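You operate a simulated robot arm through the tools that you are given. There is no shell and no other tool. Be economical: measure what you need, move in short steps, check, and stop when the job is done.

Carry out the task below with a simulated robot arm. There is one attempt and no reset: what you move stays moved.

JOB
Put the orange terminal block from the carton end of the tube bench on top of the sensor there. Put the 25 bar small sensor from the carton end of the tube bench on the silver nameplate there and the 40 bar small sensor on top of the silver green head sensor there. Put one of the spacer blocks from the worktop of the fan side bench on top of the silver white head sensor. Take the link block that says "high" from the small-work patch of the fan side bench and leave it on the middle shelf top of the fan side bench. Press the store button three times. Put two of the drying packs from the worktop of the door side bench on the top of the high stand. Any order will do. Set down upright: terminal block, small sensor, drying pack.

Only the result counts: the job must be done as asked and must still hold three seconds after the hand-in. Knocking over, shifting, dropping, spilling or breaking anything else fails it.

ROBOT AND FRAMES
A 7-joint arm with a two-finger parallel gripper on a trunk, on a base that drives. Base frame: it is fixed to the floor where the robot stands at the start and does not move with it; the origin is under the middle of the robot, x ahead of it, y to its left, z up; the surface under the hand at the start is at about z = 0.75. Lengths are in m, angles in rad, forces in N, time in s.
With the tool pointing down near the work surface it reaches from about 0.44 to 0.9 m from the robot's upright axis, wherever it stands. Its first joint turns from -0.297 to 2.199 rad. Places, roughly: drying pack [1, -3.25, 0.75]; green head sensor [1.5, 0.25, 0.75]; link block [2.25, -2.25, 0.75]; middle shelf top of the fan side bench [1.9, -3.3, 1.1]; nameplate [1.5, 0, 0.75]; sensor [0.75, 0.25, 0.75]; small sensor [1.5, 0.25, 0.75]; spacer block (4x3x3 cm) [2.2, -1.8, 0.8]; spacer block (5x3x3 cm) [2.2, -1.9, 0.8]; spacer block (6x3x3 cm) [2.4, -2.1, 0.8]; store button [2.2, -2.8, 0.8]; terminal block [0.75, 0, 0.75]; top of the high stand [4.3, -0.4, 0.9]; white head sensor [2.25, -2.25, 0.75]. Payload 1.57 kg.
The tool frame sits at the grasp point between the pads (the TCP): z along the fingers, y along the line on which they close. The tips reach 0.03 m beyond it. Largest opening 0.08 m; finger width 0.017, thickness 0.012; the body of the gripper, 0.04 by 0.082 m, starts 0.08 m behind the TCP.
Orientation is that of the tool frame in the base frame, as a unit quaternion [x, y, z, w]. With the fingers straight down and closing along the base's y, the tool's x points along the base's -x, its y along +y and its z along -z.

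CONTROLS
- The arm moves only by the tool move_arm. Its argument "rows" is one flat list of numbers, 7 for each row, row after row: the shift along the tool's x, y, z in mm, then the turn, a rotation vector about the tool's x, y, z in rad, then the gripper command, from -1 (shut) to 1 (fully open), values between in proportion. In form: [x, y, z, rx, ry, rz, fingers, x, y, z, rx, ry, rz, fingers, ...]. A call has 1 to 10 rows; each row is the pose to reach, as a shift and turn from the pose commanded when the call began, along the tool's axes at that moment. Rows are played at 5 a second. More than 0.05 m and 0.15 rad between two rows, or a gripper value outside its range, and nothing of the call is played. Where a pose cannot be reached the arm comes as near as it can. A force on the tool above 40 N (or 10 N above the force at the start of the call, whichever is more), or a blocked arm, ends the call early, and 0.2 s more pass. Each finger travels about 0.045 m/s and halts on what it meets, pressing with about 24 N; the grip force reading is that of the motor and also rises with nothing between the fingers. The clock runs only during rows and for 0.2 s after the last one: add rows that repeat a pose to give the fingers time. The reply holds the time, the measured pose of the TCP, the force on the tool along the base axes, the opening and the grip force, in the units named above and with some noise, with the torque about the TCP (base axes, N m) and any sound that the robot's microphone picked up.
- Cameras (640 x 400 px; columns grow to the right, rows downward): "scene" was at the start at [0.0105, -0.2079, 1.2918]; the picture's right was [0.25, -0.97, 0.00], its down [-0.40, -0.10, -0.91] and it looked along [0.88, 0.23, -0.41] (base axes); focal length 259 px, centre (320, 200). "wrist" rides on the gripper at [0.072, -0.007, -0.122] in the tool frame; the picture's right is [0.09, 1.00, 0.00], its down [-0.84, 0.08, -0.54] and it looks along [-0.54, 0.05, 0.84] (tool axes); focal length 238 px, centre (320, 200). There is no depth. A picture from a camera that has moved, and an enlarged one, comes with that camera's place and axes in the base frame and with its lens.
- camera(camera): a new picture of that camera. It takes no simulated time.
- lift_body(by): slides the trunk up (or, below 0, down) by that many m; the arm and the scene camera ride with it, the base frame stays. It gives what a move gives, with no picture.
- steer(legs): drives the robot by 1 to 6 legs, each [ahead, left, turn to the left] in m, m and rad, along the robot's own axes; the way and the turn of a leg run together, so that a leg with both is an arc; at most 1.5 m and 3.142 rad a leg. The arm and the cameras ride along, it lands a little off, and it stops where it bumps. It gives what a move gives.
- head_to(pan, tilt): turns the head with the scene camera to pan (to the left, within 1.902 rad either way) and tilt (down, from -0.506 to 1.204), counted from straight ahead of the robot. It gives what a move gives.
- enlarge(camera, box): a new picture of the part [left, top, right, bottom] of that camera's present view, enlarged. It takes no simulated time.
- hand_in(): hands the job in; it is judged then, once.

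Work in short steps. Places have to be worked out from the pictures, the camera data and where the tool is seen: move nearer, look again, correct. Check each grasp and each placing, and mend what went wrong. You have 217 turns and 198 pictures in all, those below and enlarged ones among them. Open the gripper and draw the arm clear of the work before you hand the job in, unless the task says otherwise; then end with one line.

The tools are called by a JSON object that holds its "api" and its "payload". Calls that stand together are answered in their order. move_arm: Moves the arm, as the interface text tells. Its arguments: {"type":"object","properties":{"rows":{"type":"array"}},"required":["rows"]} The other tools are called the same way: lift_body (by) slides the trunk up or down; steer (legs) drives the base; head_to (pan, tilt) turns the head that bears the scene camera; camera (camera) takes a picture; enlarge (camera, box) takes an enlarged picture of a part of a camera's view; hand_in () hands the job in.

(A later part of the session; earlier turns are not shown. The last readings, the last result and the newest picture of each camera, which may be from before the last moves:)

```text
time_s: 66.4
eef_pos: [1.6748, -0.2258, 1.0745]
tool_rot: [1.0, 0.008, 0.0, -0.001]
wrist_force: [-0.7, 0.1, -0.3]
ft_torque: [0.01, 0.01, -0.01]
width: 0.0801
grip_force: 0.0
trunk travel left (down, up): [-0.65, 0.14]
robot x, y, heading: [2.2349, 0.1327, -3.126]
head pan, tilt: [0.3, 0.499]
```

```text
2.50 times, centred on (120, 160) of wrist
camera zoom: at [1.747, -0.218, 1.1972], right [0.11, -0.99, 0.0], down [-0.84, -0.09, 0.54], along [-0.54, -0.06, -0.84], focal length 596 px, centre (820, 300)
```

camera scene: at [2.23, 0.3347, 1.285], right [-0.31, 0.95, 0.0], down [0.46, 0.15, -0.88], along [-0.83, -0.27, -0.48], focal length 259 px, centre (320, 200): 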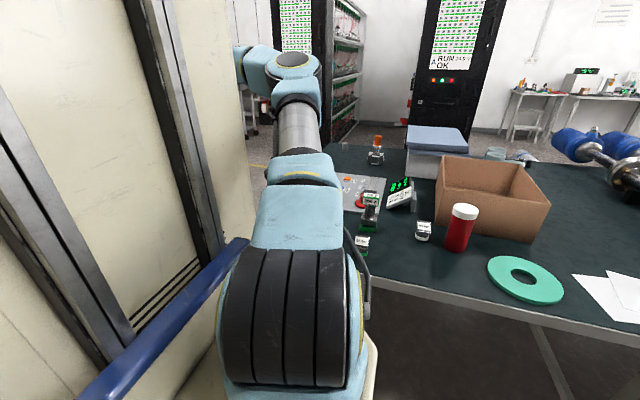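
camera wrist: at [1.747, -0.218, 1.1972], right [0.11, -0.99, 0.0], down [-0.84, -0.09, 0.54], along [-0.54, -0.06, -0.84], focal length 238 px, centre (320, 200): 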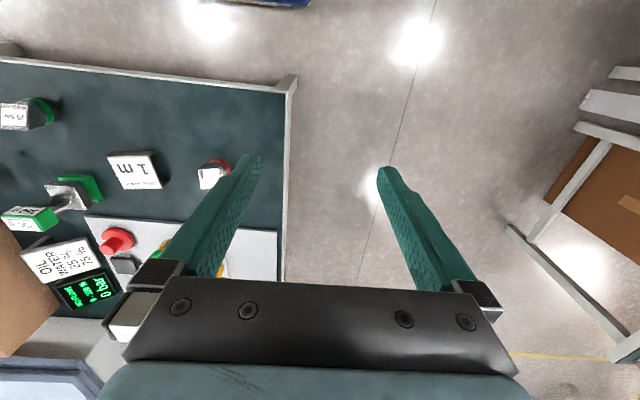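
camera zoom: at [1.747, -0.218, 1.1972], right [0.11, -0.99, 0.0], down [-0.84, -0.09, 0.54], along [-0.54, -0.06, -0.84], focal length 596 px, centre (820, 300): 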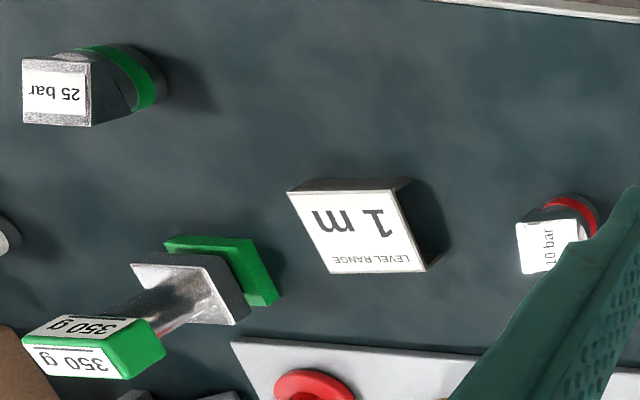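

Targets: the 25 bar has the green band (near (1.60, 0.26)), the 40 bar the white band (near (1.46, 0.43)). I shift right a little and swing the arm to look from over the 25 bar sensor.

{"api": "steer", "payload": {"legs": [[0, -0.15, 0]]}}

{"api": "move_arm", "payload": {"rows": [0, -40, 0, 0, 0, 0, 1, 0, -80, 0, 0, 0, 0, 1, 0, -120, 0, 0, 0, 0, 1, 0, -160, 0, 0, 0, 0, 1, 0, -200, 0, 0, 0, 0, 1, 0, -240, 10, 0, 0, 0, 1, 0, -280, 30, 0, 0, 0, 1, 0, -310, 50, 0, 0, 0, 1, 0, -310, 50, 0, 0, 0, 1]}}

{"api": "camera", "payload": {"camera": "wrist"}}

{"api": "camera", "payload": {"camera": "scene"}}

```text
time_s: 67.8
eef_pos: [1.6727, -0.0763, 1.0752]
tool_rot: [1.0, 0.009, 0.001, -0.002]
wrist_force: [1.2, 0.0, -0.3]
ft_torque: [0.0, 0.0, 0.02]
width: 0.08
grip_force: 0.1
trunk travel left (down, up): [-0.65, 0.14]
robot x, y, heading: [2.2377, 0.2788, -3.126]
head pan, tilt: [0.3, 0.499]
```

```text
time_s: 69.8
eef_pos: [1.668, 0.2346, 1.0255]
tool_rot: [1.0, 0.008, 0.001, -0.001]
wrist_force: [-0.5, 0.2, -0.8]
ft_torque: [0.0, 0.01, -0.01]
width: 0.08
grip_force: 0.0
trunk travel left (down, up): [-0.65, 0.14]
robot x, y, heading: [2.2356, 0.2814, -3.126]
head pan, tilt: [0.3, 0.499]
```

```text
162 pictures are left
camera wrist: at [1.7398, 0.2415, 1.1476], right [0.11, -0.99, 0.0], down [-0.84, -0.09, 0.54], along [-0.54, -0.06, -0.84], focal length 238 px, centre (320, 200)
```

wrist: 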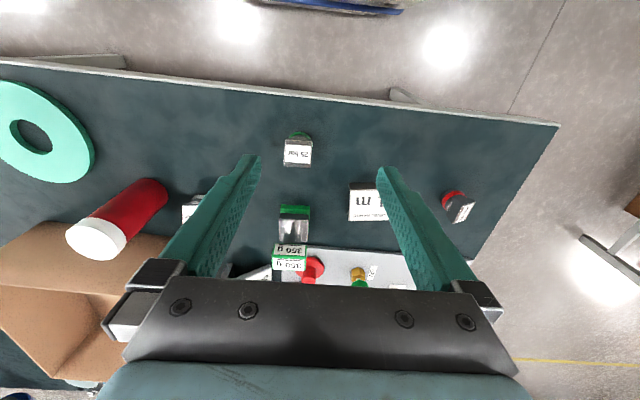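

```text
161 pictures are left
camera scene: at [2.2275, 0.4836, 1.285], right [-0.31, 0.95, 0.0], down [0.46, 0.15, -0.88], along [-0.83, -0.27, -0.48], focal length 259 px, centre (320, 200)
```

scene: 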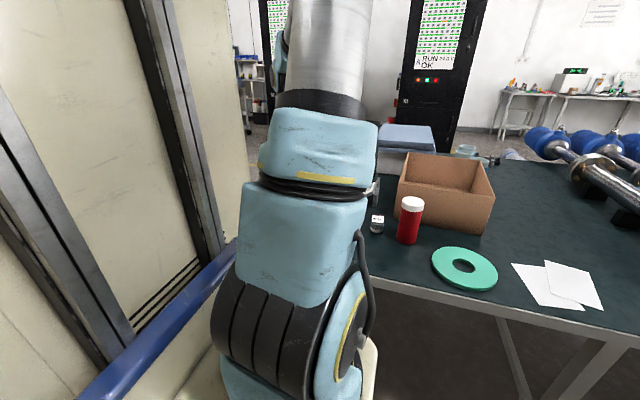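

25 bar top is at about (1.601, 0.259, 0.803). I move above it and look closely.

{"api": "move_arm", "payload": {"rows": [-22, -8, 35, 0, 0, 0, 1, -44, -16, 70, 0, 0, 0, 1, -66, -24, 105, 0, 0, 0, 1, -66, -24, 135, 0, 0, 0, 1, -66, -24, 135, 0, 0, 0, 1]}}

{"api": "camera", "payload": {"camera": "wrist"}}

{"api": "enlarge", "payload": {"camera": "wrist", "box": [240, 80, 400, 180]}}

```text
time_s: 71.0
eef_pos: [1.6021, 0.2574, 0.8883]
tool_rot: [1.0, 0.007, 0.0, -0.001]
wrist_force: [0.3, 0.1, -1.0]
ft_torque: [0.0, -0.01, 0.03]
width: 0.0798
grip_force: 0.1
trunk travel left (down, up): [-0.65, 0.14]
robot x, y, heading: [2.2388, 0.2788, -3.127]
head pan, tilt: [0.3, 0.499]
```

```text
160 pictures are left
camera wrist: at [1.6743, 0.264, 1.0117], right [0.11, -0.99, 0.0], down [-0.84, -0.09, 0.54], along [-0.54, -0.06, -0.84], focal length 238 px, centre (320, 200)
```

wrist: 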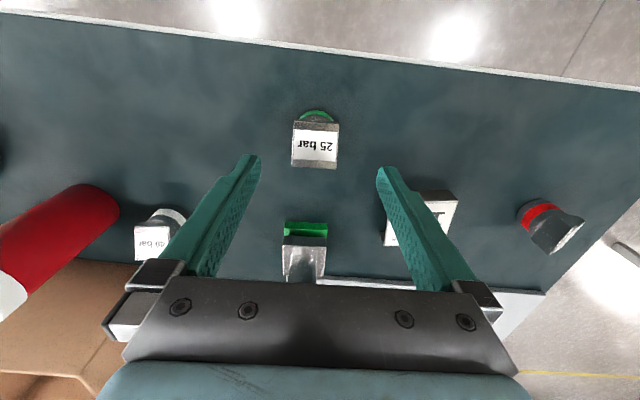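

```text
4.00 times, centred on (320, 130) of wrist
camera zoom: at [1.6743, 0.264, 1.0117], right [0.11, -0.99, 0.0], down [-0.84, -0.09, 0.54], along [-0.54, -0.06, -0.84], focal length 953 px, centre (320, 480)
```

zoom: 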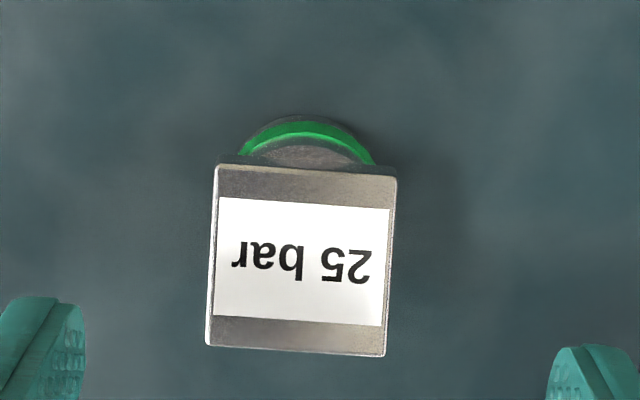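

Head is a 40 mm square aligned with the fingers, centre (1.599, 0.260). I go down, grip, and lift slowly.

{"api": "move_arm", "payload": {"rows": [-3, -2, 35, 0, 0, 0, 1, -3, -2, 70, 0, 0, 0, 1, -3, -2, 102, 0, 0, 0, 1, -3, -2, 102, 0, 0, 0, 1, -3, -2, 102, 0, 0, 0, -1, -3, -2, 102, 0, 0, 0, -1, -3, -2, 102, 0, 0, 0, -1, -3, -2, 102, 0, 0, 0, -1, -3, -2, 102, 0, 0, 0, -1, -3, -2, 102, 0, 0, 0, -1]}}

{"api": "camera", "payload": {"camera": "wrist"}}

```text
time_s: 73.2
eef_pos: [1.5972, 0.2575, 0.7883]
tool_rot: [1.0, 0.009, 0.0, -0.001]
wrist_force: [0.3, 1.0, 0.0]
ft_torque: [-0.03, -0.01, -0.01]
width: 0.042
grip_force: 23.6
trunk travel left (down, up): [-0.65, 0.14]
robot x, y, heading: [2.2371, 0.2802, -3.124]
head pan, tilt: [0.3, 0.499]
```

```text
158 pictures are left
camera wrist: at [1.669, 0.2649, 0.9096], right [0.11, -0.99, 0.0], down [-0.84, -0.09, 0.54], along [-0.54, -0.06, -0.84], focal length 238 px, centre (320, 200)
```

wrist: 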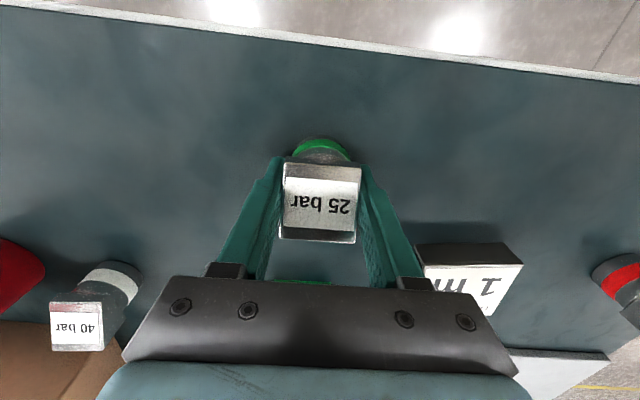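

Gripped at 42 mm. I lift slowly and check.

{"api": "move_arm", "payload": {"rows": [0, 0, -3, 0, 0, 0, -1, 0, 0, -8, 0, 0, 0, -1, 0, 0, -15, 0, 0, 0, -1, 0, 0, -25, 0, 0, 0, -1, 0, 0, -36, 0, 0, 0, -1, 0, 0, -48, 0, 0, 0, -1, 0, 0, -60, 0, 0, 0, -1, 0, 0, -70, 0, 0, 0, -1, 0, 0, -78, 0, 0, 0, -1, 0, 0, -80, 0, 0, 0, -1]}}

{"api": "move_arm", "payload": {"rows": [0, 5, 0, 0, 0, 0, -1, 0, 15, 0, 0, 0, 0, -1, 0, 32, 0, 0, 0, 0, -1, 0, 50, 0, 0, 0, 0, -1, 0, 68, 0, 0, 0, 0, -1, 0, 86, 0, 0, 0, 0, -1, 0, 104, 0, 0, 0, 0, -1, 0, 121, 0, 0, 0, 0, -1, 0, 134, 0, 0, 0, 0, -1, 0, 140, 0, 0, 0, 0, -1]}}

{"api": "camera", "payload": {"camera": "wrist"}}

```text
time_s: 75.3
eef_pos: [1.5982, 0.2581, 0.8682]
tool_rot: [1.0, 0.009, 0.0, -0.001]
wrist_force: [0.5, -0.4, -3.2]
ft_torque: [-0.02, 0.01, -0.01]
width: 0.0416
grip_force: 23.9
trunk travel left (down, up): [-0.65, 0.14]
robot x, y, heading: [2.234, 0.2822, -3.122]
head pan, tilt: [0.3, 0.499]
```

```text
time_s: 77.5
eef_pos: [1.5999, 0.1191, 0.8681]
tool_rot: [1.0, 0.008, 0.0, 0.0]
wrist_force: [-0.2, -0.6, -3.5]
ft_torque: [-0.01, -0.01, -0.01]
width: 0.0419
grip_force: 24.0
trunk travel left (down, up): [-0.65, 0.14]
robot x, y, heading: [2.234, 0.282, -3.124]
head pan, tilt: [0.3, 0.499]
```

```text
157 pictures are left
camera wrist: at [1.6723, 0.126, 0.9905], right [0.11, -0.99, 0.0], down [-0.84, -0.09, 0.54], along [-0.54, -0.06, -0.84], focal length 238 px, centre (320, 200)
```

wrist: 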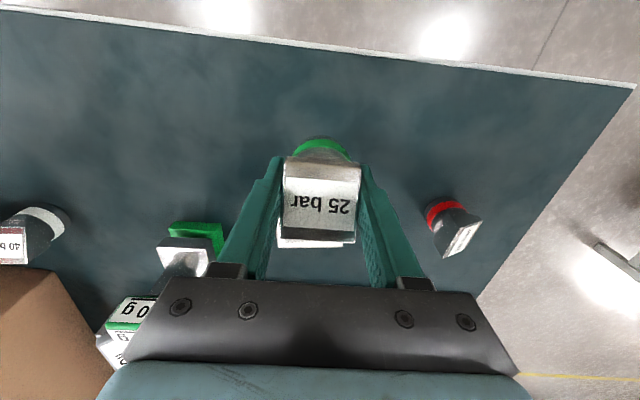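

Held well (weight ≈3.3 N). The plate centre works out at about (1.499, 0.117) with top at z ≈ 0.775. I move over it.

{"api": "move_arm", "payload": {"rows": [-5, 0, 0, 0, 0, 0, -1, -15, 0, 0, 0, 0, 0, -1, -30, 0, 0, 0, 0, 0, -1, -46, 0, 0, 0, 0, 0, -1, -62, 1, 0, 0, 0, 0, -1, -78, 2, 0, 0, 0, 0, -1, -92, 2, 0, 0, 0, 0, -1, -100, 2, 0, 0, 0, 0, -1, -100, 2, 0, 0, 0, 0, -1]}}

{"api": "camera", "payload": {"camera": "wrist"}}

{"api": "head_to", "payload": {"pan": 0.1, "tilt": 0.55}}

{"api": "camera", "payload": {"camera": "scene"}}

```text
time_s: 79.5
eef_pos: [1.5008, 0.1167, 0.868]
tool_rot: [1.0, 0.009, 0.0, -0.001]
wrist_force: [-0.3, 0.5, -3.6]
ft_torque: [0.01, 0.0, 0.01]
width: 0.0418
grip_force: 22.9
trunk travel left (down, up): [-0.65, 0.14]
robot x, y, heading: [2.2374, 0.2811, -3.125]
head pan, tilt: [0.3, 0.499]
```

```text
156 pictures are left
camera wrist: at [1.5727, 0.1224, 0.9899], right [0.11, -0.99, 0.0], down [-0.84, -0.09, 0.54], along [-0.54, -0.06, -0.84], focal length 238 px, centre (320, 200)
```

wrist: 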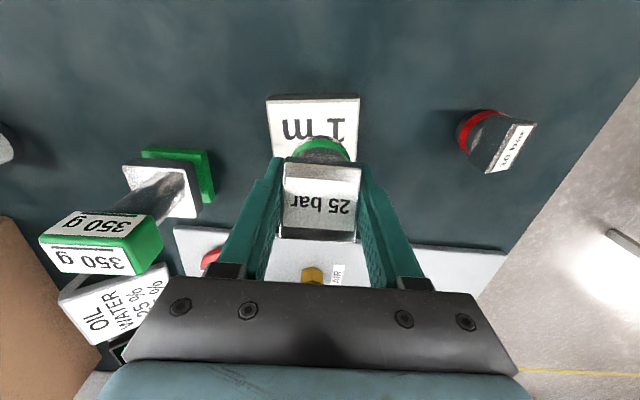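

```text
time_s: 80.3
eef_pos: [1.5011, 0.1154, 0.868]
tool_rot: [1.0, 0.009, -0.001, -0.001]
wrist_force: [-0.3, -0.4, -3.9]
ft_torque: [0.04, -0.02, 0.01]
width: 0.0419
grip_force: 24.0
trunk travel left (down, up): [-0.65, 0.14]
robot x, y, heading: [2.2363, 0.2805, -3.122]
head pan, tilt: [0.099, 0.55]
```

```text
155 pictures are left
camera scene: at [2.2246, 0.5015, 1.2804], right [-0.12, 0.99, 0.0], down [0.52, 0.06, -0.85], along [-0.85, -0.1, -0.52], focal length 259 px, centre (320, 200)
```

scene: 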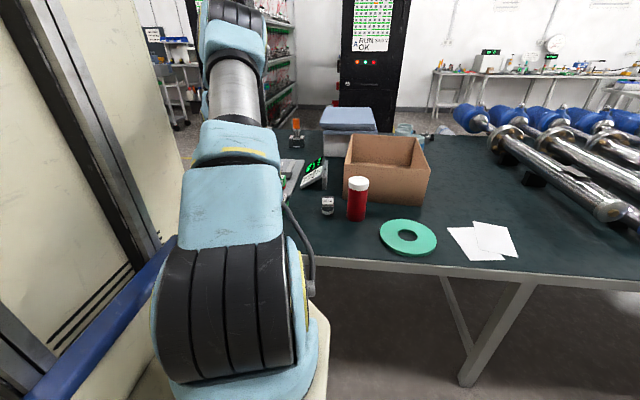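

Plate centre confirmed near (1.500, 0.121). I adjust 5 mm and lower slowly: 48 mm, then small steps to contact.

{"api": "move_arm", "payload": {"rows": [0, -5, 5, 0, 0, 0, -1, 0, -5, 15, 0, 0, 0, -1, 0, -5, 27, 0, 0, 0, -1, 0, -5, 38, 0, 0, 0, -1, 0, -5, 46, 0, 0, 0, -1, 0, -5, 50, 0, 0, 0, -1, 0, -5, 50, 0, 0, 0, -1]}}

{"api": "move_arm", "payload": {"rows": [0, 0, 1, 0, 0, 0, -1, 0, 0, 2, 0, 0, 0, -1, 0, 0, 3, 0, 0, 0, -1, 0, 0, 3, 0, 0, 0, -1]}}

{"api": "camera", "payload": {"camera": "wrist"}}

```text
time_s: 81.9
eef_pos: [1.501, 0.1209, 0.8182]
tool_rot: [1.0, 0.009, 0.001, 0.0]
wrist_force: [0.0, -0.3, -2.5]
ft_torque: [0.02, 0.02, 0.0]
width: 0.0421
grip_force: 23.8
trunk travel left (down, up): [-0.65, 0.14]
robot x, y, heading: [2.2376, 0.2832, -3.124]
head pan, tilt: [0.099, 0.55]
```

```text
time_s: 82.9
eef_pos: [1.5001, 0.1192, 0.8168]
tool_rot: [1.0, 0.009, 0.0, 0.0]
wrist_force: [-0.6, 0.0, -3.2]
ft_torque: [0.02, -0.03, -0.02]
width: 0.042
grip_force: 23.9
trunk travel left (down, up): [-0.65, 0.14]
robot x, y, heading: [2.2361, 0.281, -3.127]
head pan, tilt: [0.099, 0.55]
```

```text
154 pictures are left
camera wrist: at [1.5724, 0.1278, 0.9378], right [0.11, -0.99, 0.0], down [-0.84, -0.09, 0.54], along [-0.54, -0.06, -0.84], focal length 238 px, centre (320, 200)
```

wrist: 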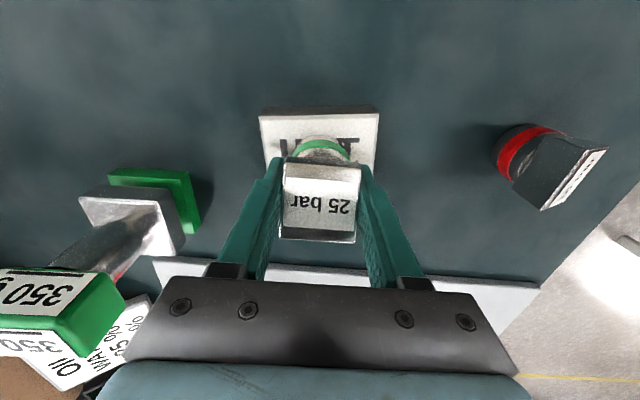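

Centred on the plate; no contact yet. Further small steps.

{"api": "move_arm", "payload": {"rows": [0, 0, 1, 0, 0, 0, -1, 0, 0, 2, 0, 0, 0, -1, 0, 0, 3, 0, 0, 0, -1, 0, 0, 3, 0, 0, 0, -1]}}

{"api": "move_arm", "payload": {"rows": [0, 0, 1, 0, 0, 0, -1, 0, 0, 2, 0, 0, 0, -1, 0, 0, 2, 0, 0, 0, -1]}}

```text
time_s: 83.9
eef_pos: [1.5019, 0.1198, 0.8122]
tool_rot: [1.0, 0.009, 0.001, -0.001]
wrist_force: [1.1, 1.5, 2.8]
ft_torque: [-0.05, -0.01, 0.03]
width: 0.042
grip_force: 24.1
trunk travel left (down, up): [-0.65, 0.14]
robot x, y, heading: [2.2376, 0.2828, -3.124]
head pan, tilt: [0.099, 0.55]
```

```text
time_s: 84.7
eef_pos: [1.5006, 0.1201, 0.8128]
tool_rot: [1.0, 0.009, -0.002, 0.0]
wrist_force: [2.5, 0.5, 20.6]
ft_torque: [0.01, -0.1, 0.02]
width: 0.0416
grip_force: 24.0
trunk travel left (down, up): [-0.65, 0.14]
robot x, y, heading: [2.2387, 0.2802, -3.125]
head pan, tilt: [0.099, 0.55]
```

Contact at z ≈ 0.8125. I relax 2.5 mm, open, and rise straight up.

{"api": "move_arm", "payload": {"rows": [0, 0, -2.5, 0, 0, 0, -1, 0, 0, -2.5, 0, 0, 0, -0.3, 0, 0, -2.5, 0, 0, 0, 0.5, 0, 0, -2.5, 0, 0, 0, 1, 0, 0, -2.5, 0, 0, 0, 1, 0, 0, -2.5, 0, 0, 0, 1]}}

{"api": "move_arm", "payload": {"rows": [0, 0, -15, 0, 0, 0, 1, 0, 0, -40, 0, 0, 0, 1, 0, 0, -80, 0, 0, 0, 1, 0, 0, -120, 0, 0, 0, 1, 0, 0, -160, 0, 0, 0, 1, 0, 0, -200, 0, 0, 0, 1, 0, 0, -200, 0, 0, 0, 1]}}

{"api": "camera", "payload": {"camera": "wrist"}}

{"api": "enlarge", "payload": {"camera": "wrist", "box": [120, 60, 420, 240]}}

```text
time_s: 86.1
eef_pos: [1.5017, 0.1209, 0.8134]
tool_rot: [1.0, 0.009, 0.0, -0.001]
wrist_force: [-0.5, -0.5, -0.3]
ft_torque: [0.0, 0.01, 0.0]
width: 0.0797
grip_force: 0.1
trunk travel left (down, up): [-0.65, 0.14]
robot x, y, heading: [2.2349, 0.2798, -3.129]
head pan, tilt: [0.099, 0.55]
```

```text
time_s: 87.7
eef_pos: [1.5025, 0.1202, 1.0147]
tool_rot: [1.0, 0.009, 0.0, 0.001]
wrist_force: [-0.3, 0.1, 0.3]
ft_torque: [0.01, -0.02, -0.01]
width: 0.0799
grip_force: 0.0
trunk travel left (down, up): [-0.65, 0.14]
robot x, y, heading: [2.2339, 0.2833, -3.128]
head pan, tilt: [0.099, 0.55]
```

```text
153 pictures are left
camera wrist: at [1.5731, 0.1261, 1.1366], right [0.11, -0.99, 0.0], down [-0.84, -0.09, 0.54], along [-0.54, -0.06, -0.84], focal length 238 px, centre (320, 200)
```

wrist: 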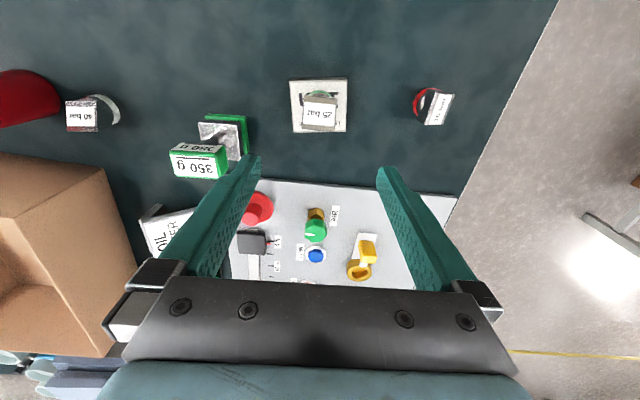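

```text
2.13 times, centred on (270, 150) of wrist
camera zoom: at [1.5731, 0.1261, 1.1366], right [0.11, -0.99, 0.0], down [-0.84, -0.09, 0.54], along [-0.54, -0.06, -0.84], focal length 508 px, centre (427, 307)
```

zoom: 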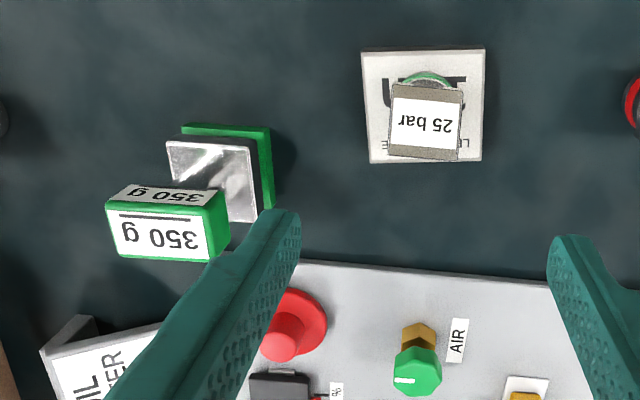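

The 25 bar sensor stands on the plate. The 350 g green head top is at about (1.434, 0.264, 0.870); the 40 bar top at about (1.461, 0.438, 0.803), close to the red bottle. I move over the 40 bar.

{"api": "move_arm", "payload": {"rows": [0, -45, 0, 0, 0, 0, 0.5, 0, -90, 0, 0, 0, 0, 0.5, 0, -135, 0, 0, 0, 0, 0.5, -5, -180, 0, 0, 0, 0, 0.5, -15, -222, 0, 0, 0, 0, 0.5, -25, -265, 0, 0, 0, 0, 0.5, -35, -300, 20, 0, 0, 0, 0.5, -42, -316, 50, 0, 0, 0, 0.5, -42, -316, 85, 0, 0, 0, 0.5, -42, -316, 85, 0, 0, 0, 0.5]}}

{"api": "camera", "payload": {"camera": "wrist"}}

{"api": "enlarge", "payload": {"camera": "wrist", "box": [200, 80, 440, 230]}}

```text
time_s: 89.9
eef_pos: [1.4542, 0.4337, 0.9278]
tool_rot: [1.0, 0.008, 0.0, 0.0]
wrist_force: [0.5, -0.4, 0.8]
ft_torque: [-0.01, 0.0, 0.02]
width: 0.0601
grip_force: 0.1
trunk travel left (down, up): [-0.65, 0.14]
robot x, y, heading: [2.2398, 0.2773, -3.123]
head pan, tilt: [0.099, 0.55]
```

```text
151 pictures are left
camera wrist: at [1.5257, 0.4411, 1.0507], right [0.11, -0.99, 0.0], down [-0.84, -0.09, 0.54], along [-0.54, -0.06, -0.84], focal length 238 px, centre (320, 200)
```

wrist: 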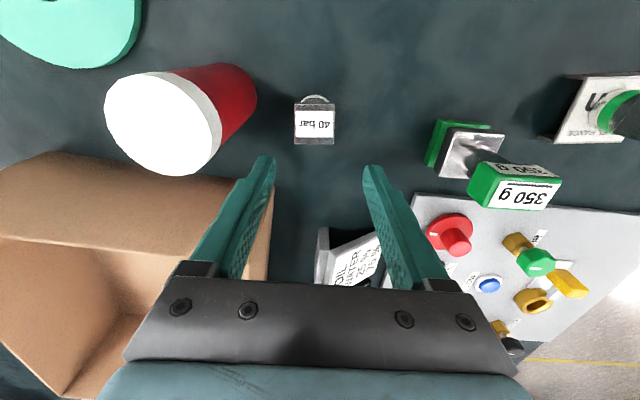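

```text
2.67 times, centred on (320, 155) of wrist
camera zoom: at [1.5257, 0.4411, 1.0507], right [0.11, -0.99, 0.0], down [-0.84, -0.09, 0.54], along [-0.54, -0.06, -0.84], focal length 636 px, centre (320, 320)
```

zoom: 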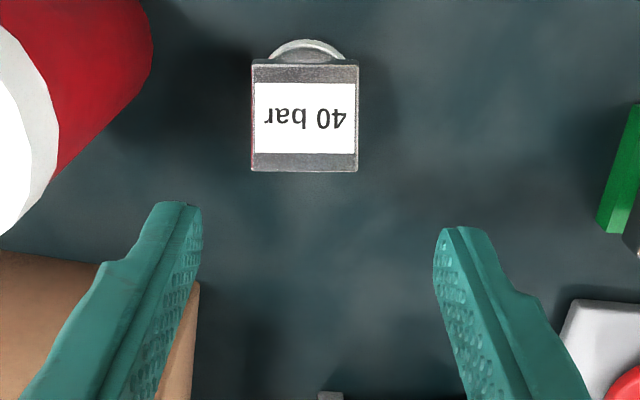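

40 bar head centre is at (1.458, 0.439), turned by about 0.06 rad. The bottle clears the fingers by about 25 mm. I go down and grip.

{"api": "move_arm", "payload": {"rows": [4, -5, 20, 0, 0, -0.06, 0.5, 4, -5, 50, 0, 0, -0.06, 0.5, 4, -5, 85, 0, 0, -0.06, 0.5, 4, -5, 115, 0, 0, -0.06, 0.5, 4, -5, 139, 0, 0, -0.06, 0.5, 4, -5, 139, 0, 0, -0.06, 0.5]}}

{"api": "camera", "payload": {"camera": "wrist"}}

```text
time_s: 91.3
eef_pos: [1.4583, 0.4399, 0.7903]
tool_rot: [0.999, 0.038, 0.0, -0.001]
wrist_force: [0.2, -0.2, 0.4]
ft_torque: [0.0, -0.02, 0.0]
width: 0.0598
grip_force: 0.1
trunk travel left (down, up): [-0.65, 0.14]
robot x, y, heading: [2.2351, 0.2772, -3.132]
head pan, tilt: [0.099, 0.55]
```

```text
149 pictures are left
camera wrist: at [1.5291, 0.4509, 0.9123], right [0.17, -0.99, 0.0], down [-0.83, -0.14, 0.54], along [-0.53, -0.09, -0.84], focal length 238 px, centre (320, 200)
```

wrist: 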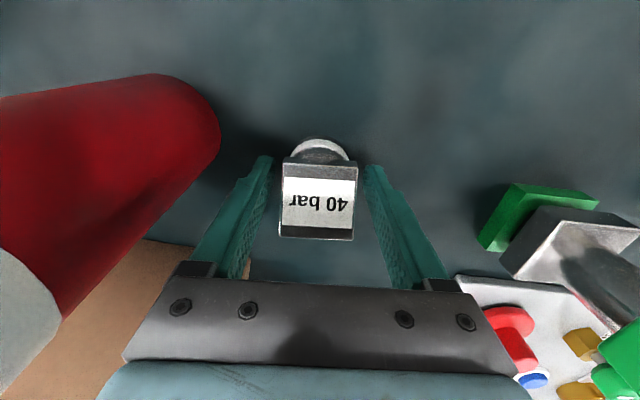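

Well centred, clear of the bottle. Close, then a slow lift.

{"api": "move_arm", "payload": {"rows": [0, 0, 2, 0, 0, 0, 0, 0, 0, 2, 0, 0, 0, -1, 0, 0, 2, 0, 0, 0, -1, 0, 0, 2, 0, 0, 0, -1, 0, 0, 2, 0, 0, 0, -1, 0, 0, 2, 0, 0, 0, -1]}}

{"api": "move_arm", "payload": {"rows": [0, 0, -3, 0, 0, 0, -1, 0, 0, -8, 0, 0, 0, -1, 0, 0, -18, 0, 0, 0, -1, 0, 0, -32, 0, 0, 0, -1, 0, 0, -48, 0, 0, 0, -1, 0, 0, -66, 0, 0, 0, -1, 0, 0, -84, 0, 0, 0, -1, 0, 0, -102, 0, 0, 0, -1, 0, 0, -120, 0, 0, 0, -1, 0, 0, -137, 0, 0, 0, -1]}}

{"api": "move_arm", "payload": {"rows": [0, 0, -10, 0, 0, 0, -1, 0, 0, -24, 0, 0, 0, -1, 0, 0, -38, 0, 0, 0, -1, 0, 0, -50, 0, 0, 0, -1, 0, 0, -55, 0, 0, 0, -1, 0, 0, -55, 0, 0, 0, -1]}}

{"api": "camera", "payload": {"camera": "wrist"}}

```text
time_s: 92.7
eef_pos: [1.4572, 0.4401, 0.7889]
tool_rot: [0.999, 0.038, 0.0, -0.001]
wrist_force: [0.9, 2.7, 1.6]
ft_torque: [0.05, 0.04, 0.0]
width: 0.0419
grip_force: 24.6
trunk travel left (down, up): [-0.65, 0.14]
robot x, y, heading: [2.2377, 0.2769, -3.124]
head pan, tilt: [0.099, 0.55]
```

```text
time_s: 94.9
eef_pos: [1.4575, 0.4399, 0.9229]
tool_rot: [0.999, 0.039, 0.0, -0.001]
wrist_force: [-0.3, -0.1, -3.6]
ft_torque: [-0.02, -0.02, 0.03]
width: 0.0421
grip_force: 23.8
trunk travel left (down, up): [-0.65, 0.14]
robot x, y, heading: [2.2355, 0.2831, -3.122]
head pan, tilt: [0.099, 0.55]
```

```text
time_s: 96.3
eef_pos: [1.4587, 0.4388, 0.9784]
tool_rot: [0.999, 0.038, 0.001, 0.0]
wrist_force: [0.0, 0.1, -2.6]
ft_torque: [-0.03, 0.05, -0.01]
width: 0.0419
grip_force: 23.6
trunk travel left (down, up): [-0.65, 0.14]
robot x, y, heading: [2.2346, 0.2791, -3.125]
head pan, tilt: [0.099, 0.55]
```

```text
148 pictures are left
camera wrist: at [1.5282, 0.4506, 1.1009], right [0.17, -0.99, 0.0], down [-0.83, -0.14, 0.54], along [-0.53, -0.09, -0.84], focal length 238 px, centre (320, 200)
```

wrist: 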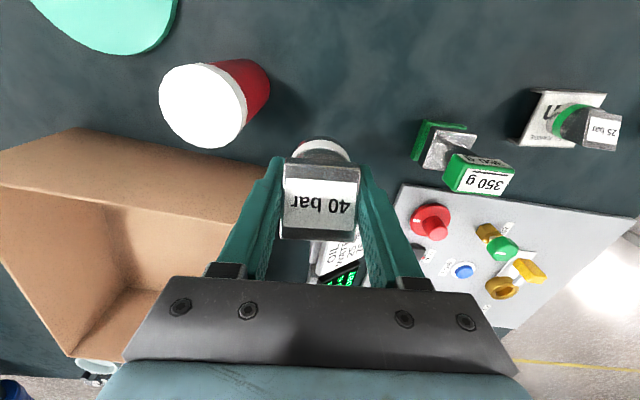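

Held. I move halfway toward the green head sensor and take an enlarged view to refine its top's place.

{"api": "move_arm", "payload": {"rows": [0, 6, 0, 0, 0, 0, -1, 0, 18, 0, 0, 0, 0, -1, 0, 34, 0, 0, 0, 0, -1, 0, 50, 0, 0, 0, 0, -1, 0, 66, 0, 0, 0, 0, -1, 0, 80, 0, 0, 0, 0, -1, 0, 88, 0, 0, 0, 0, -1, 0, 88, 0, 0, 0, 0, -1]}}

{"api": "enlarge", "payload": {"camera": "wrist", "box": [320, 80, 520, 240]}}

```text
time_s: 98.1
eef_pos: [1.4645, 0.3519, 0.9791]
tool_rot: [0.999, 0.039, 0.0, -0.001]
wrist_force: [0.3, -0.2, -3.6]
ft_torque: [-0.05, 0.03, 0.03]
width: 0.0417
grip_force: 23.9
trunk travel left (down, up): [-0.65, 0.14]
robot x, y, heading: [2.239, 0.2815, -3.125]
head pan, tilt: [0.099, 0.55]
```

```text
2.50 times, centred on (420, 160) of wrist
camera zoom: at [1.5358, 0.3632, 1.1009], right [0.17, -0.99, 0.0], down [-0.83, -0.14, 0.54], along [-0.53, -0.09, -0.84], focal length 596 px, centre (70, 300)
```

zoom: 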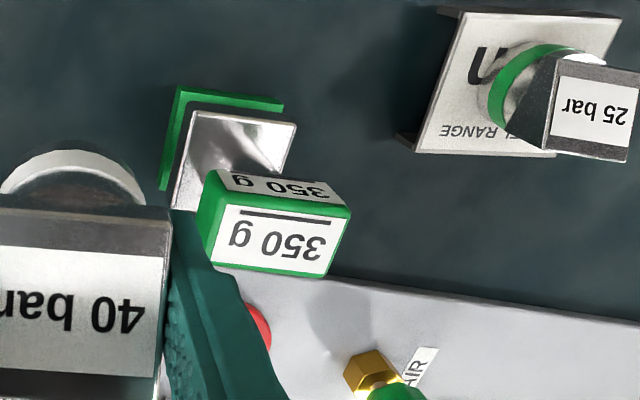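

Refined: head top at (1.4375, 0.2595, ≈0.876), about 52 × 31 mm. I move over it at the current height.

{"api": "move_arm", "payload": {"rows": [-3, 8, 0, 0, 0, 0, -1, -8, 22, 0, 0, 0, 0, -1, -14, 38, 0, 0, 0, 0, -1, -21, 56, 0, 0, 0, 0, -1, -28, 74, 0, 0, 0, 0, -1, -33, 87, 0, 0, 0, 0, -1, -34, 90, 0, 0, 0, 0, -1, -34, 90, 0, 0, 0, 0, -1]}}

{"api": "camera", "payload": {"camera": "wrist"}}

{"api": "enlarge", "payload": {"camera": "scene", "box": [240, 100, 400, 220]}}

```text
time_s: 99.9
eef_pos: [1.4369, 0.2602, 0.978]
tool_rot: [0.999, 0.038, 0.0, -0.001]
wrist_force: [0.4, -0.1, -2.8]
ft_torque: [-0.01, 0.04, 0.0]
width: 0.0418
grip_force: 23.8
trunk travel left (down, up): [-0.65, 0.14]
robot x, y, heading: [2.2385, 0.285, -3.125]
head pan, tilt: [0.099, 0.55]
```

```text
146 pictures are left
camera wrist: at [1.5087, 0.2719, 1.1007], right [0.17, -0.99, 0.0], down [-0.83, -0.14, 0.54], along [-0.53, -0.09, -0.84], focal length 238 px, centre (320, 200)
```

wrist: 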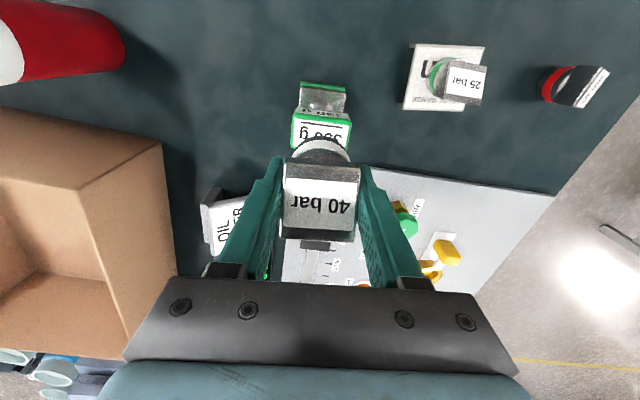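

```text
3.33 times, centred on (320, 160) of scene
camera zoom: at [2.2246, 0.5016, 1.2804], right [-0.12, 0.99, 0.0], down [0.52, 0.06, -0.85], along [-0.85, -0.1, -0.52], focal length 865 px, centre (320, 333)
```

zoom: 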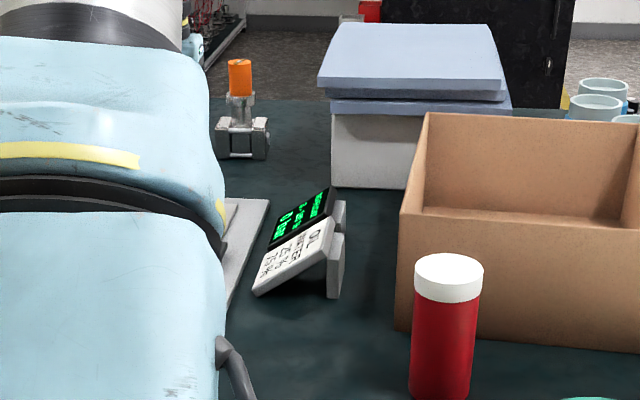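

The head appears right under the held sensor (near edge x ≈ 1.4555, so centre ≈ 1.440). I shift 2 mm and lower 54 mm slowly.

{"api": "move_arm", "payload": {"rows": [2, 0, 5, 0, 0, 0, -1, 2, 0, 14, 0, 0, 0, -1, 2, 0, 24, 0, 0, 0, -1, 2, 0, 34, 0, 0, 0, -1, 2, 0, 43, 0, 0, 0, -1, 2, 0, 50, 0, 0, 0, -1, 2, 0, 54, 0, 0, 0, -1, 2, 0, 54, 0, 0, 0, -1]}}

{"api": "enlarge", "payload": {"camera": "wrist", "box": [220, 60, 420, 240]}}

```text
time_s: 101.7
eef_pos: [1.4399, 0.2595, 0.9246]
tool_rot: [0.999, 0.038, 0.0, -0.001]
wrist_force: [0.2, 0.5, -3.0]
ft_torque: [0.01, -0.02, -0.01]
width: 0.0416
grip_force: 23.8
trunk travel left (down, up): [-0.65, 0.14]
robot x, y, heading: [2.2372, 0.2796, -3.127]
head pan, tilt: [0.099, 0.55]
```

```text
2.22 times, centred on (320, 150) of wrist
camera zoom: at [1.5106, 0.2714, 1.0466], right [0.17, -0.99, 0.0], down [-0.83, -0.14, 0.54], along [-0.53, -0.09, -0.84], focal length 530 px, centre (320, 311)
```

zoom: 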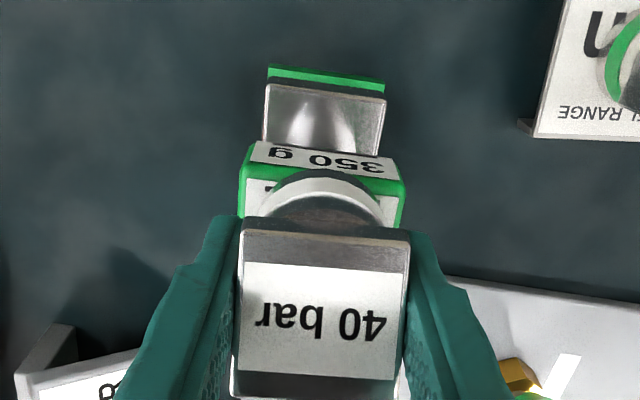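

Aligned. I continue down in small steps until contact.

{"api": "move_arm", "payload": {"rows": [0, 0, 1.5, 0, 0, 0, -1, 0, 0, 3, 0, 0, 0, -1, 0, 0, 4.5, 0, 0, 0, -1, 0, 0, 6, 0, 0, 0, -1, 0, 0, 6, 0, 0, 0, -1]}}

{"api": "move_arm", "payload": {"rows": [0, 0, 1, 0, 0, 0, -1, 0, 0, 2, 0, 0, 0, -1, 0, 0, 2, 0, 0, 0, -1]}}

{"api": "move_arm", "payload": {"rows": [0, 0, 1, 0, 0, 0, -1, 0, 0, 2, 0, 0, 0, -1, 0, 0, 2, 0, 0, 0, -1]}}

```text
time_s: 102.9
eef_pos: [1.4386, 0.2592, 0.9197]
tool_rot: [0.999, 0.039, 0.0, -0.001]
wrist_force: [-0.4, -1.1, -3.1]
ft_torque: [0.03, -0.01, 0.02]
width: 0.0418
grip_force: 24.4
trunk travel left (down, up): [-0.65, 0.14]
robot x, y, heading: [2.2336, 0.2832, -3.125]
head pan, tilt: [0.099, 0.55]
```

```text
time_s: 103.7
eef_pos: [1.4387, 0.2584, 0.9169]
tool_rot: [0.999, 0.039, 0.001, -0.001]
wrist_force: [0.9, -1.3, 1.0]
ft_torque: [-0.11, -0.03, 0.0]
width: 0.042
grip_force: 23.7
trunk travel left (down, up): [-0.65, 0.14]
robot x, y, heading: [2.2369, 0.2814, -3.127]
head pan, tilt: [0.099, 0.55]
```

```text
time_s: 104.5
eef_pos: [1.4379, 0.2593, 0.9165]
tool_rot: [0.999, 0.038, -0.002, 0.0]
wrist_force: [0.5, -2.8, 20.4]
ft_torque: [-0.16, -0.17, 0.13]
width: 0.0418
grip_force: 23.7
trunk travel left (down, up): [-0.65, 0.14]
robot x, y, heading: [2.2359, 0.2786, -3.122]
head pan, tilt: [0.099, 0.55]
```

Contact at z ≈ 0.9168. I relax, open gently, and rise.

{"api": "move_arm", "payload": {"rows": [0, 0, -2, 0, 0, 0, -1, 0, 0, -2.3, 0, 0, 0, -1, 0, 0, -2.3, 0, 0, 0, -0.2, 0, 0, -2.3, 0, 0, 0, 0.3, 0, 0, -2.3, 0, 0, 0, 1, 0, 0, -2.3, 0, 0, 0, 1, 0, 0, -2.3, 0, 0, 0, 1]}}

{"api": "move_arm", "payload": {"rows": [0, 0, -15, 0, 0, 0, 1, 0, 0, -40, 0, 0, 0, 1, 0, 0, -75, 0, 0, 0, 1, 0, 0, -110, 0, 0, 0, 1, 0, 0, -150, 0, 0, 0, 1, 0, 0, -150, 0, 0, 0, 1]}}

{"api": "camera", "payload": {"camera": "wrist"}}

```text
time_s: 106.1
eef_pos: [1.439, 0.2595, 0.9176]
tool_rot: [0.999, 0.038, 0.0, -0.001]
wrist_force: [-0.6, 1.0, -0.7]
ft_torque: [0.04, 0.0, 0.01]
width: 0.0801
grip_force: 0.0
trunk travel left (down, up): [-0.65, 0.14]
robot x, y, heading: [2.2342, 0.2791, -3.128]
head pan, tilt: [0.099, 0.55]
```

```text
time_s: 107.5
eef_pos: [1.4374, 0.2596, 1.0683]
tool_rot: [0.999, 0.037, 0.0, -0.002]
wrist_force: [0.0, 0.1, 0.4]
ft_torque: [-0.02, 0.01, -0.02]
width: 0.0801
grip_force: 0.1
trunk travel left (down, up): [-0.65, 0.14]
robot x, y, heading: [2.2347, 0.2828, -3.127]
head pan, tilt: [0.099, 0.55]
```

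```text
143 pictures are left
camera wrist: at [1.5088, 0.2706, 1.1909], right [0.17, -0.99, 0.0], down [-0.83, -0.14, 0.54], along [-0.53, -0.09, -0.84], focal length 238 px, centre (320, 200)
```

wrist: 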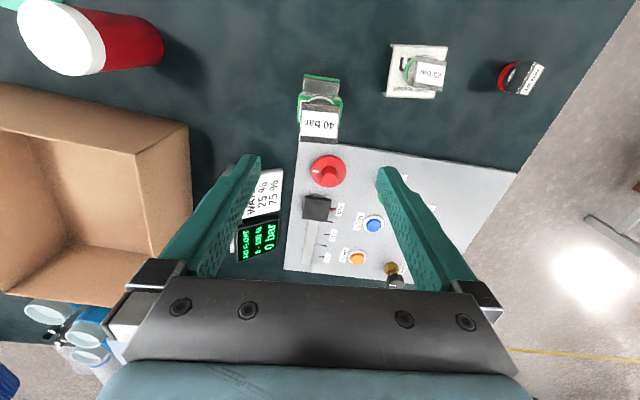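

Both small sensors are placed properly. Now I retract the arm, back off from the bench and turn toward the fan side bench to look.

{"api": "move_arm", "payload": {"rows": [45, 0, 0, 0, 0, 0, 1, 90, 0, 0, 0, 0, 0, 1, 135, 0, 0, 0, 0, 0, 1, 180, 0, 0, 0, 0, 0, 1, 220, 0, 0, 0, 0, 0, 1, 220, 0, 0, 0, 0, 0, 1]}}

{"api": "steer", "payload": {"legs": [[-0.35, 0, 0], [0, 0, 1.57]]}}

{"api": "head_to", "payload": {"pan": -0.3, "tilt": 0.25}}

{"api": "camera", "payload": {"camera": "scene"}}

```text
time_s: 108.9
eef_pos: [1.6602, 0.2749, 1.0672]
tool_rot: [0.999, 0.038, 0.0, -0.001]
wrist_force: [-0.9, 0.2, -0.1]
ft_torque: [0.03, 0.0, -0.04]
width: 0.08
grip_force: 0.1
trunk travel left (down, up): [-0.65, 0.14]
robot x, y, heading: [2.2386, 0.2803, -3.122]
head pan, tilt: [0.099, 0.55]
```

```text
time_s: 115.0
eef_pos: [2.5872, -0.2907, 1.0678]
tool_rot: [0.679, 0.734, -0.001, -0.001]
wrist_force: [-0.1, -0.1, -0.1]
ft_torque: [-0.01, 0.03, 0.02]
width: 0.0801
grip_force: 0.0
trunk travel left (down, up): [-0.65, 0.14]
robot x, y, heading: [2.5797, 0.2889, -1.551]
head pan, tilt: [0.099, 0.55]
```

```text
time_s: 115.8
eef_pos: [2.5868, -0.2907, 1.0668]
tool_rot: [0.679, 0.734, 0.0, 0.0]
wrist_force: [0.0, -0.1, 0.5]
ft_torque: [0.01, 0.03, -0.01]
width: 0.08
grip_force: 0.0
trunk travel left (down, up): [-0.65, 0.14]
robot x, y, heading: [2.5758, 0.285, -1.556]
head pan, tilt: [-0.3, 0.25]
```

```text
142 pictures are left
camera scene: at [2.3253, 0.272, 1.3081], right [-0.96, 0.28, 0.0], down [0.07, 0.24, -0.97], along [-0.27, -0.93, -0.25], focal length 259 px, centre (320, 200)
```

scene: 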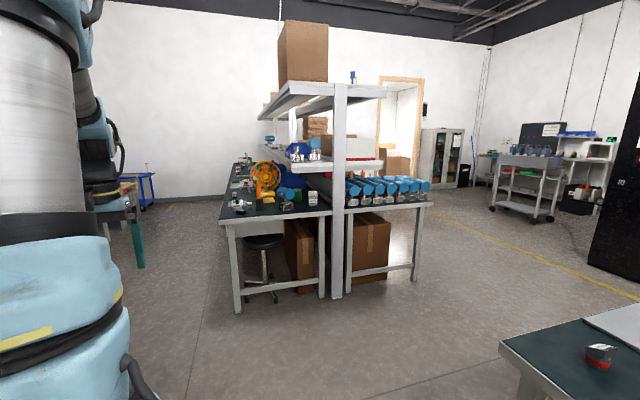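

The fan side bench is the near-left half of the double bench (x ≈ 1.8–2.5, starting y ≈ -1.5), with its open side towards +x. I drive to that aisle and face the bench (-x).

{"api": "steer", "payload": {"legs": [[0, 0.65, 0], [1.3, 0, 0], [0, 0, -1.59]]}}

{"api": "head_to", "payload": {"pan": 0.3, "tilt": 0.35}}

{"api": "camera", "payload": {"camera": "scene"}}

```text
time_s: 129.5
eef_pos: [2.6486, -0.9803, 1.068]
tool_rot: [1.0, 0.005, 0.0, -0.001]
wrist_force: [0.7, -0.3, 0.8]
ft_torque: [0.0, -0.02, 0.0]
width: 0.0801
grip_force: 0.1
trunk travel left (down, up): [-0.65, 0.14]
robot x, y, heading: [3.2234, -1.0106, 3.092]
head pan, tilt: [-0.3, 0.25]
```

```text
time_s: 130.5
eef_pos: [2.6479, -0.9788, 1.068]
tool_rot: [1.0, 0.006, 0.0, -0.001]
wrist_force: [0.2, 0.2, 0.9]
ft_torque: [0.0, 0.0, 0.01]
width: 0.0798
grip_force: 0.0
trunk travel left (down, up): [-0.65, 0.14]
robot x, y, heading: [3.2249, -1.012, 3.092]
head pan, tilt: [0.3, 0.351]
```

```text
141 pictures are left
camera scene: at [3.2268, -0.8105, 1.2987], right [-0.25, 0.97, 0.0], down [0.33, 0.08, -0.94], along [-0.91, -0.23, -0.34], focal length 259 px, centre (320, 200)
```

scene: 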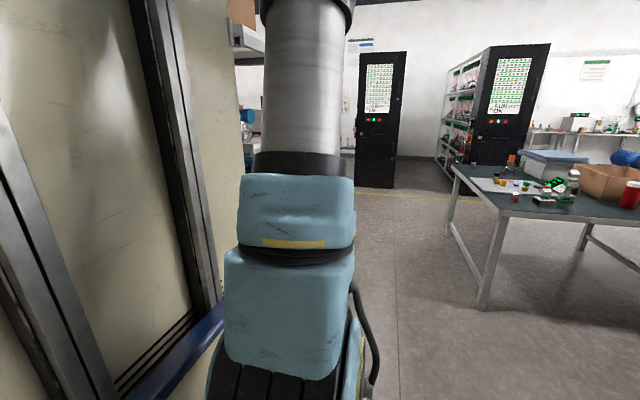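

Strafing left (-y) 1.15 m in front of the fan side bench and looking with the wrist and scene cameras.

{"api": "steer", "payload": {"legs": [[0, 1.15, 0.05]]}}

{"api": "camera", "payload": {"camera": "scene"}}

{"api": "camera", "payload": {"camera": "wrist"}}

```text
time_s: 136.4
eef_pos: [2.6148, -2.1601, 1.0673]
tool_rot: [1.0, 0.028, 0.001, -0.001]
wrist_force: [-0.6, -0.7, 0.1]
ft_torque: [0.0, 0.0, -0.01]
width: 0.0798
grip_force: 0.0
trunk travel left (down, up): [-0.65, 0.14]
robot x, y, heading: [3.1945, -2.1636, 3.142]
head pan, tilt: [0.3, 0.351]
```

```text
140 pictures are left
camera scene: at [3.1859, -1.9657, 1.2987], right [-0.29, 0.96, 0.0], down [0.33, 0.1, -0.94], along [-0.9, -0.27, -0.34], focal length 259 px, centre (320, 200)
```

scene: 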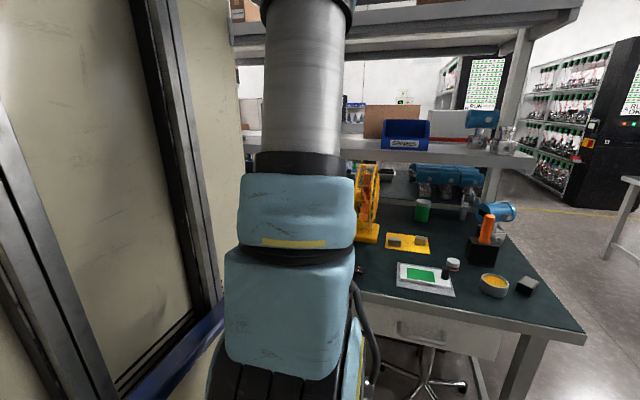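

```text
139 pictures are left
camera wrist: at [2.6872, -2.1509, 1.1901], right [0.15, -0.99, 0.0], down [-0.83, -0.13, 0.54], along [-0.54, -0.08, -0.84], focal length 238 px, centre (320, 200)
```

wrist: 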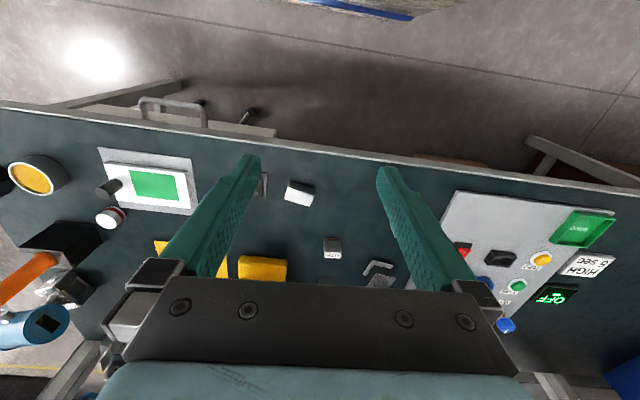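

A good overview. I enlarge regions to identify the spacer blocks, link blocks, the white head sensor and buttons.

{"api": "enlarge", "payload": {"camera": "wrist", "box": [230, 150, 430, 290]}}

{"api": "enlarge", "payload": {"camera": "wrist", "box": [400, 170, 640, 340]}}

{"api": "enlarge", "payload": {"camera": "wrist", "box": [0, 120, 240, 290]}}

{"api": "enlarge", "payload": {"camera": "scene", "box": [340, 160, 600, 330]}}

```text
2.86 times, centred on (330, 220) of wrist
camera zoom: at [2.6872, -2.1509, 1.1901], right [0.15, -0.99, 0.0], down [-0.83, -0.13, 0.54], along [-0.54, -0.08, -0.84], focal length 681 px, centre (291, 143)
```

zoom: 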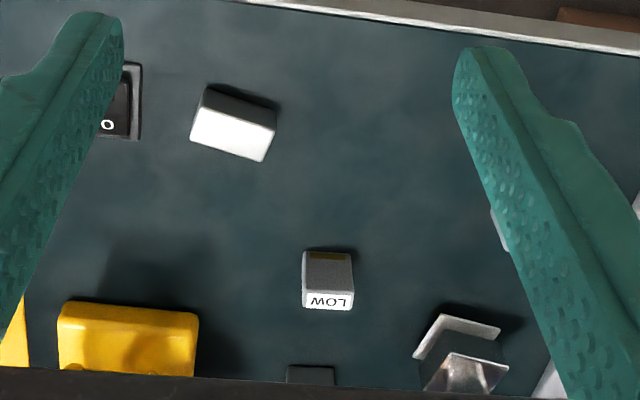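

```text
2.35 times, centred on (520, 255) of wrist
camera zoom: at [2.6872, -2.1509, 1.1901], right [0.15, -0.99, 0.0], down [-0.83, -0.13, 0.54], along [-0.54, -0.08, -0.84], focal length 561 px, centre (-151, 71)
```

zoom: 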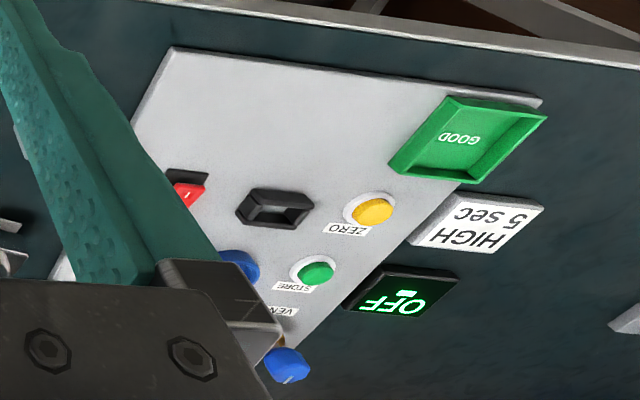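

```text
2.35 times, centred on (120, 205) of wrist
camera zoom: at [2.6872, -2.1509, 1.1901], right [0.15, -0.99, 0.0], down [-0.83, -0.13, 0.54], along [-0.54, -0.08, -0.84], focal length 561 px, centre (791, 188)
```

zoom: 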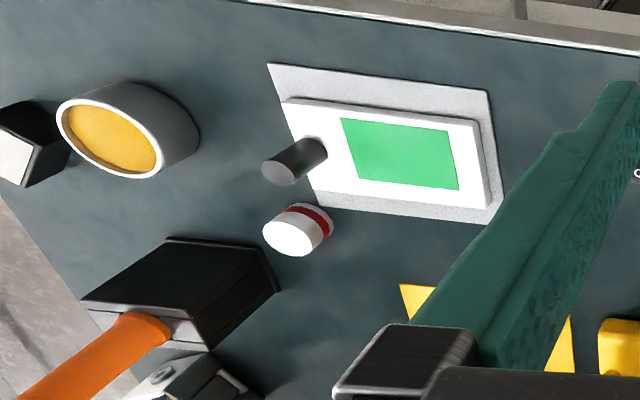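

```text
2.35 times, centred on (470, 245) of scene
camera zoom: at [3.1859, -1.9657, 1.2987], right [-0.29, 0.96, 0.0], down [0.33, 0.1, -0.94], along [-0.9, -0.27, -0.34], focal length 610 px, centre (-33, 94)
```

zoom: 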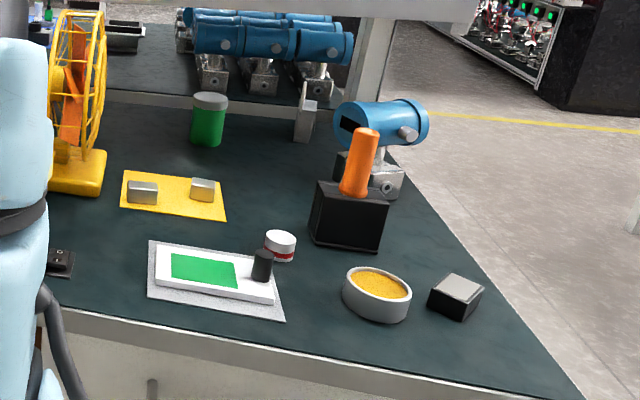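

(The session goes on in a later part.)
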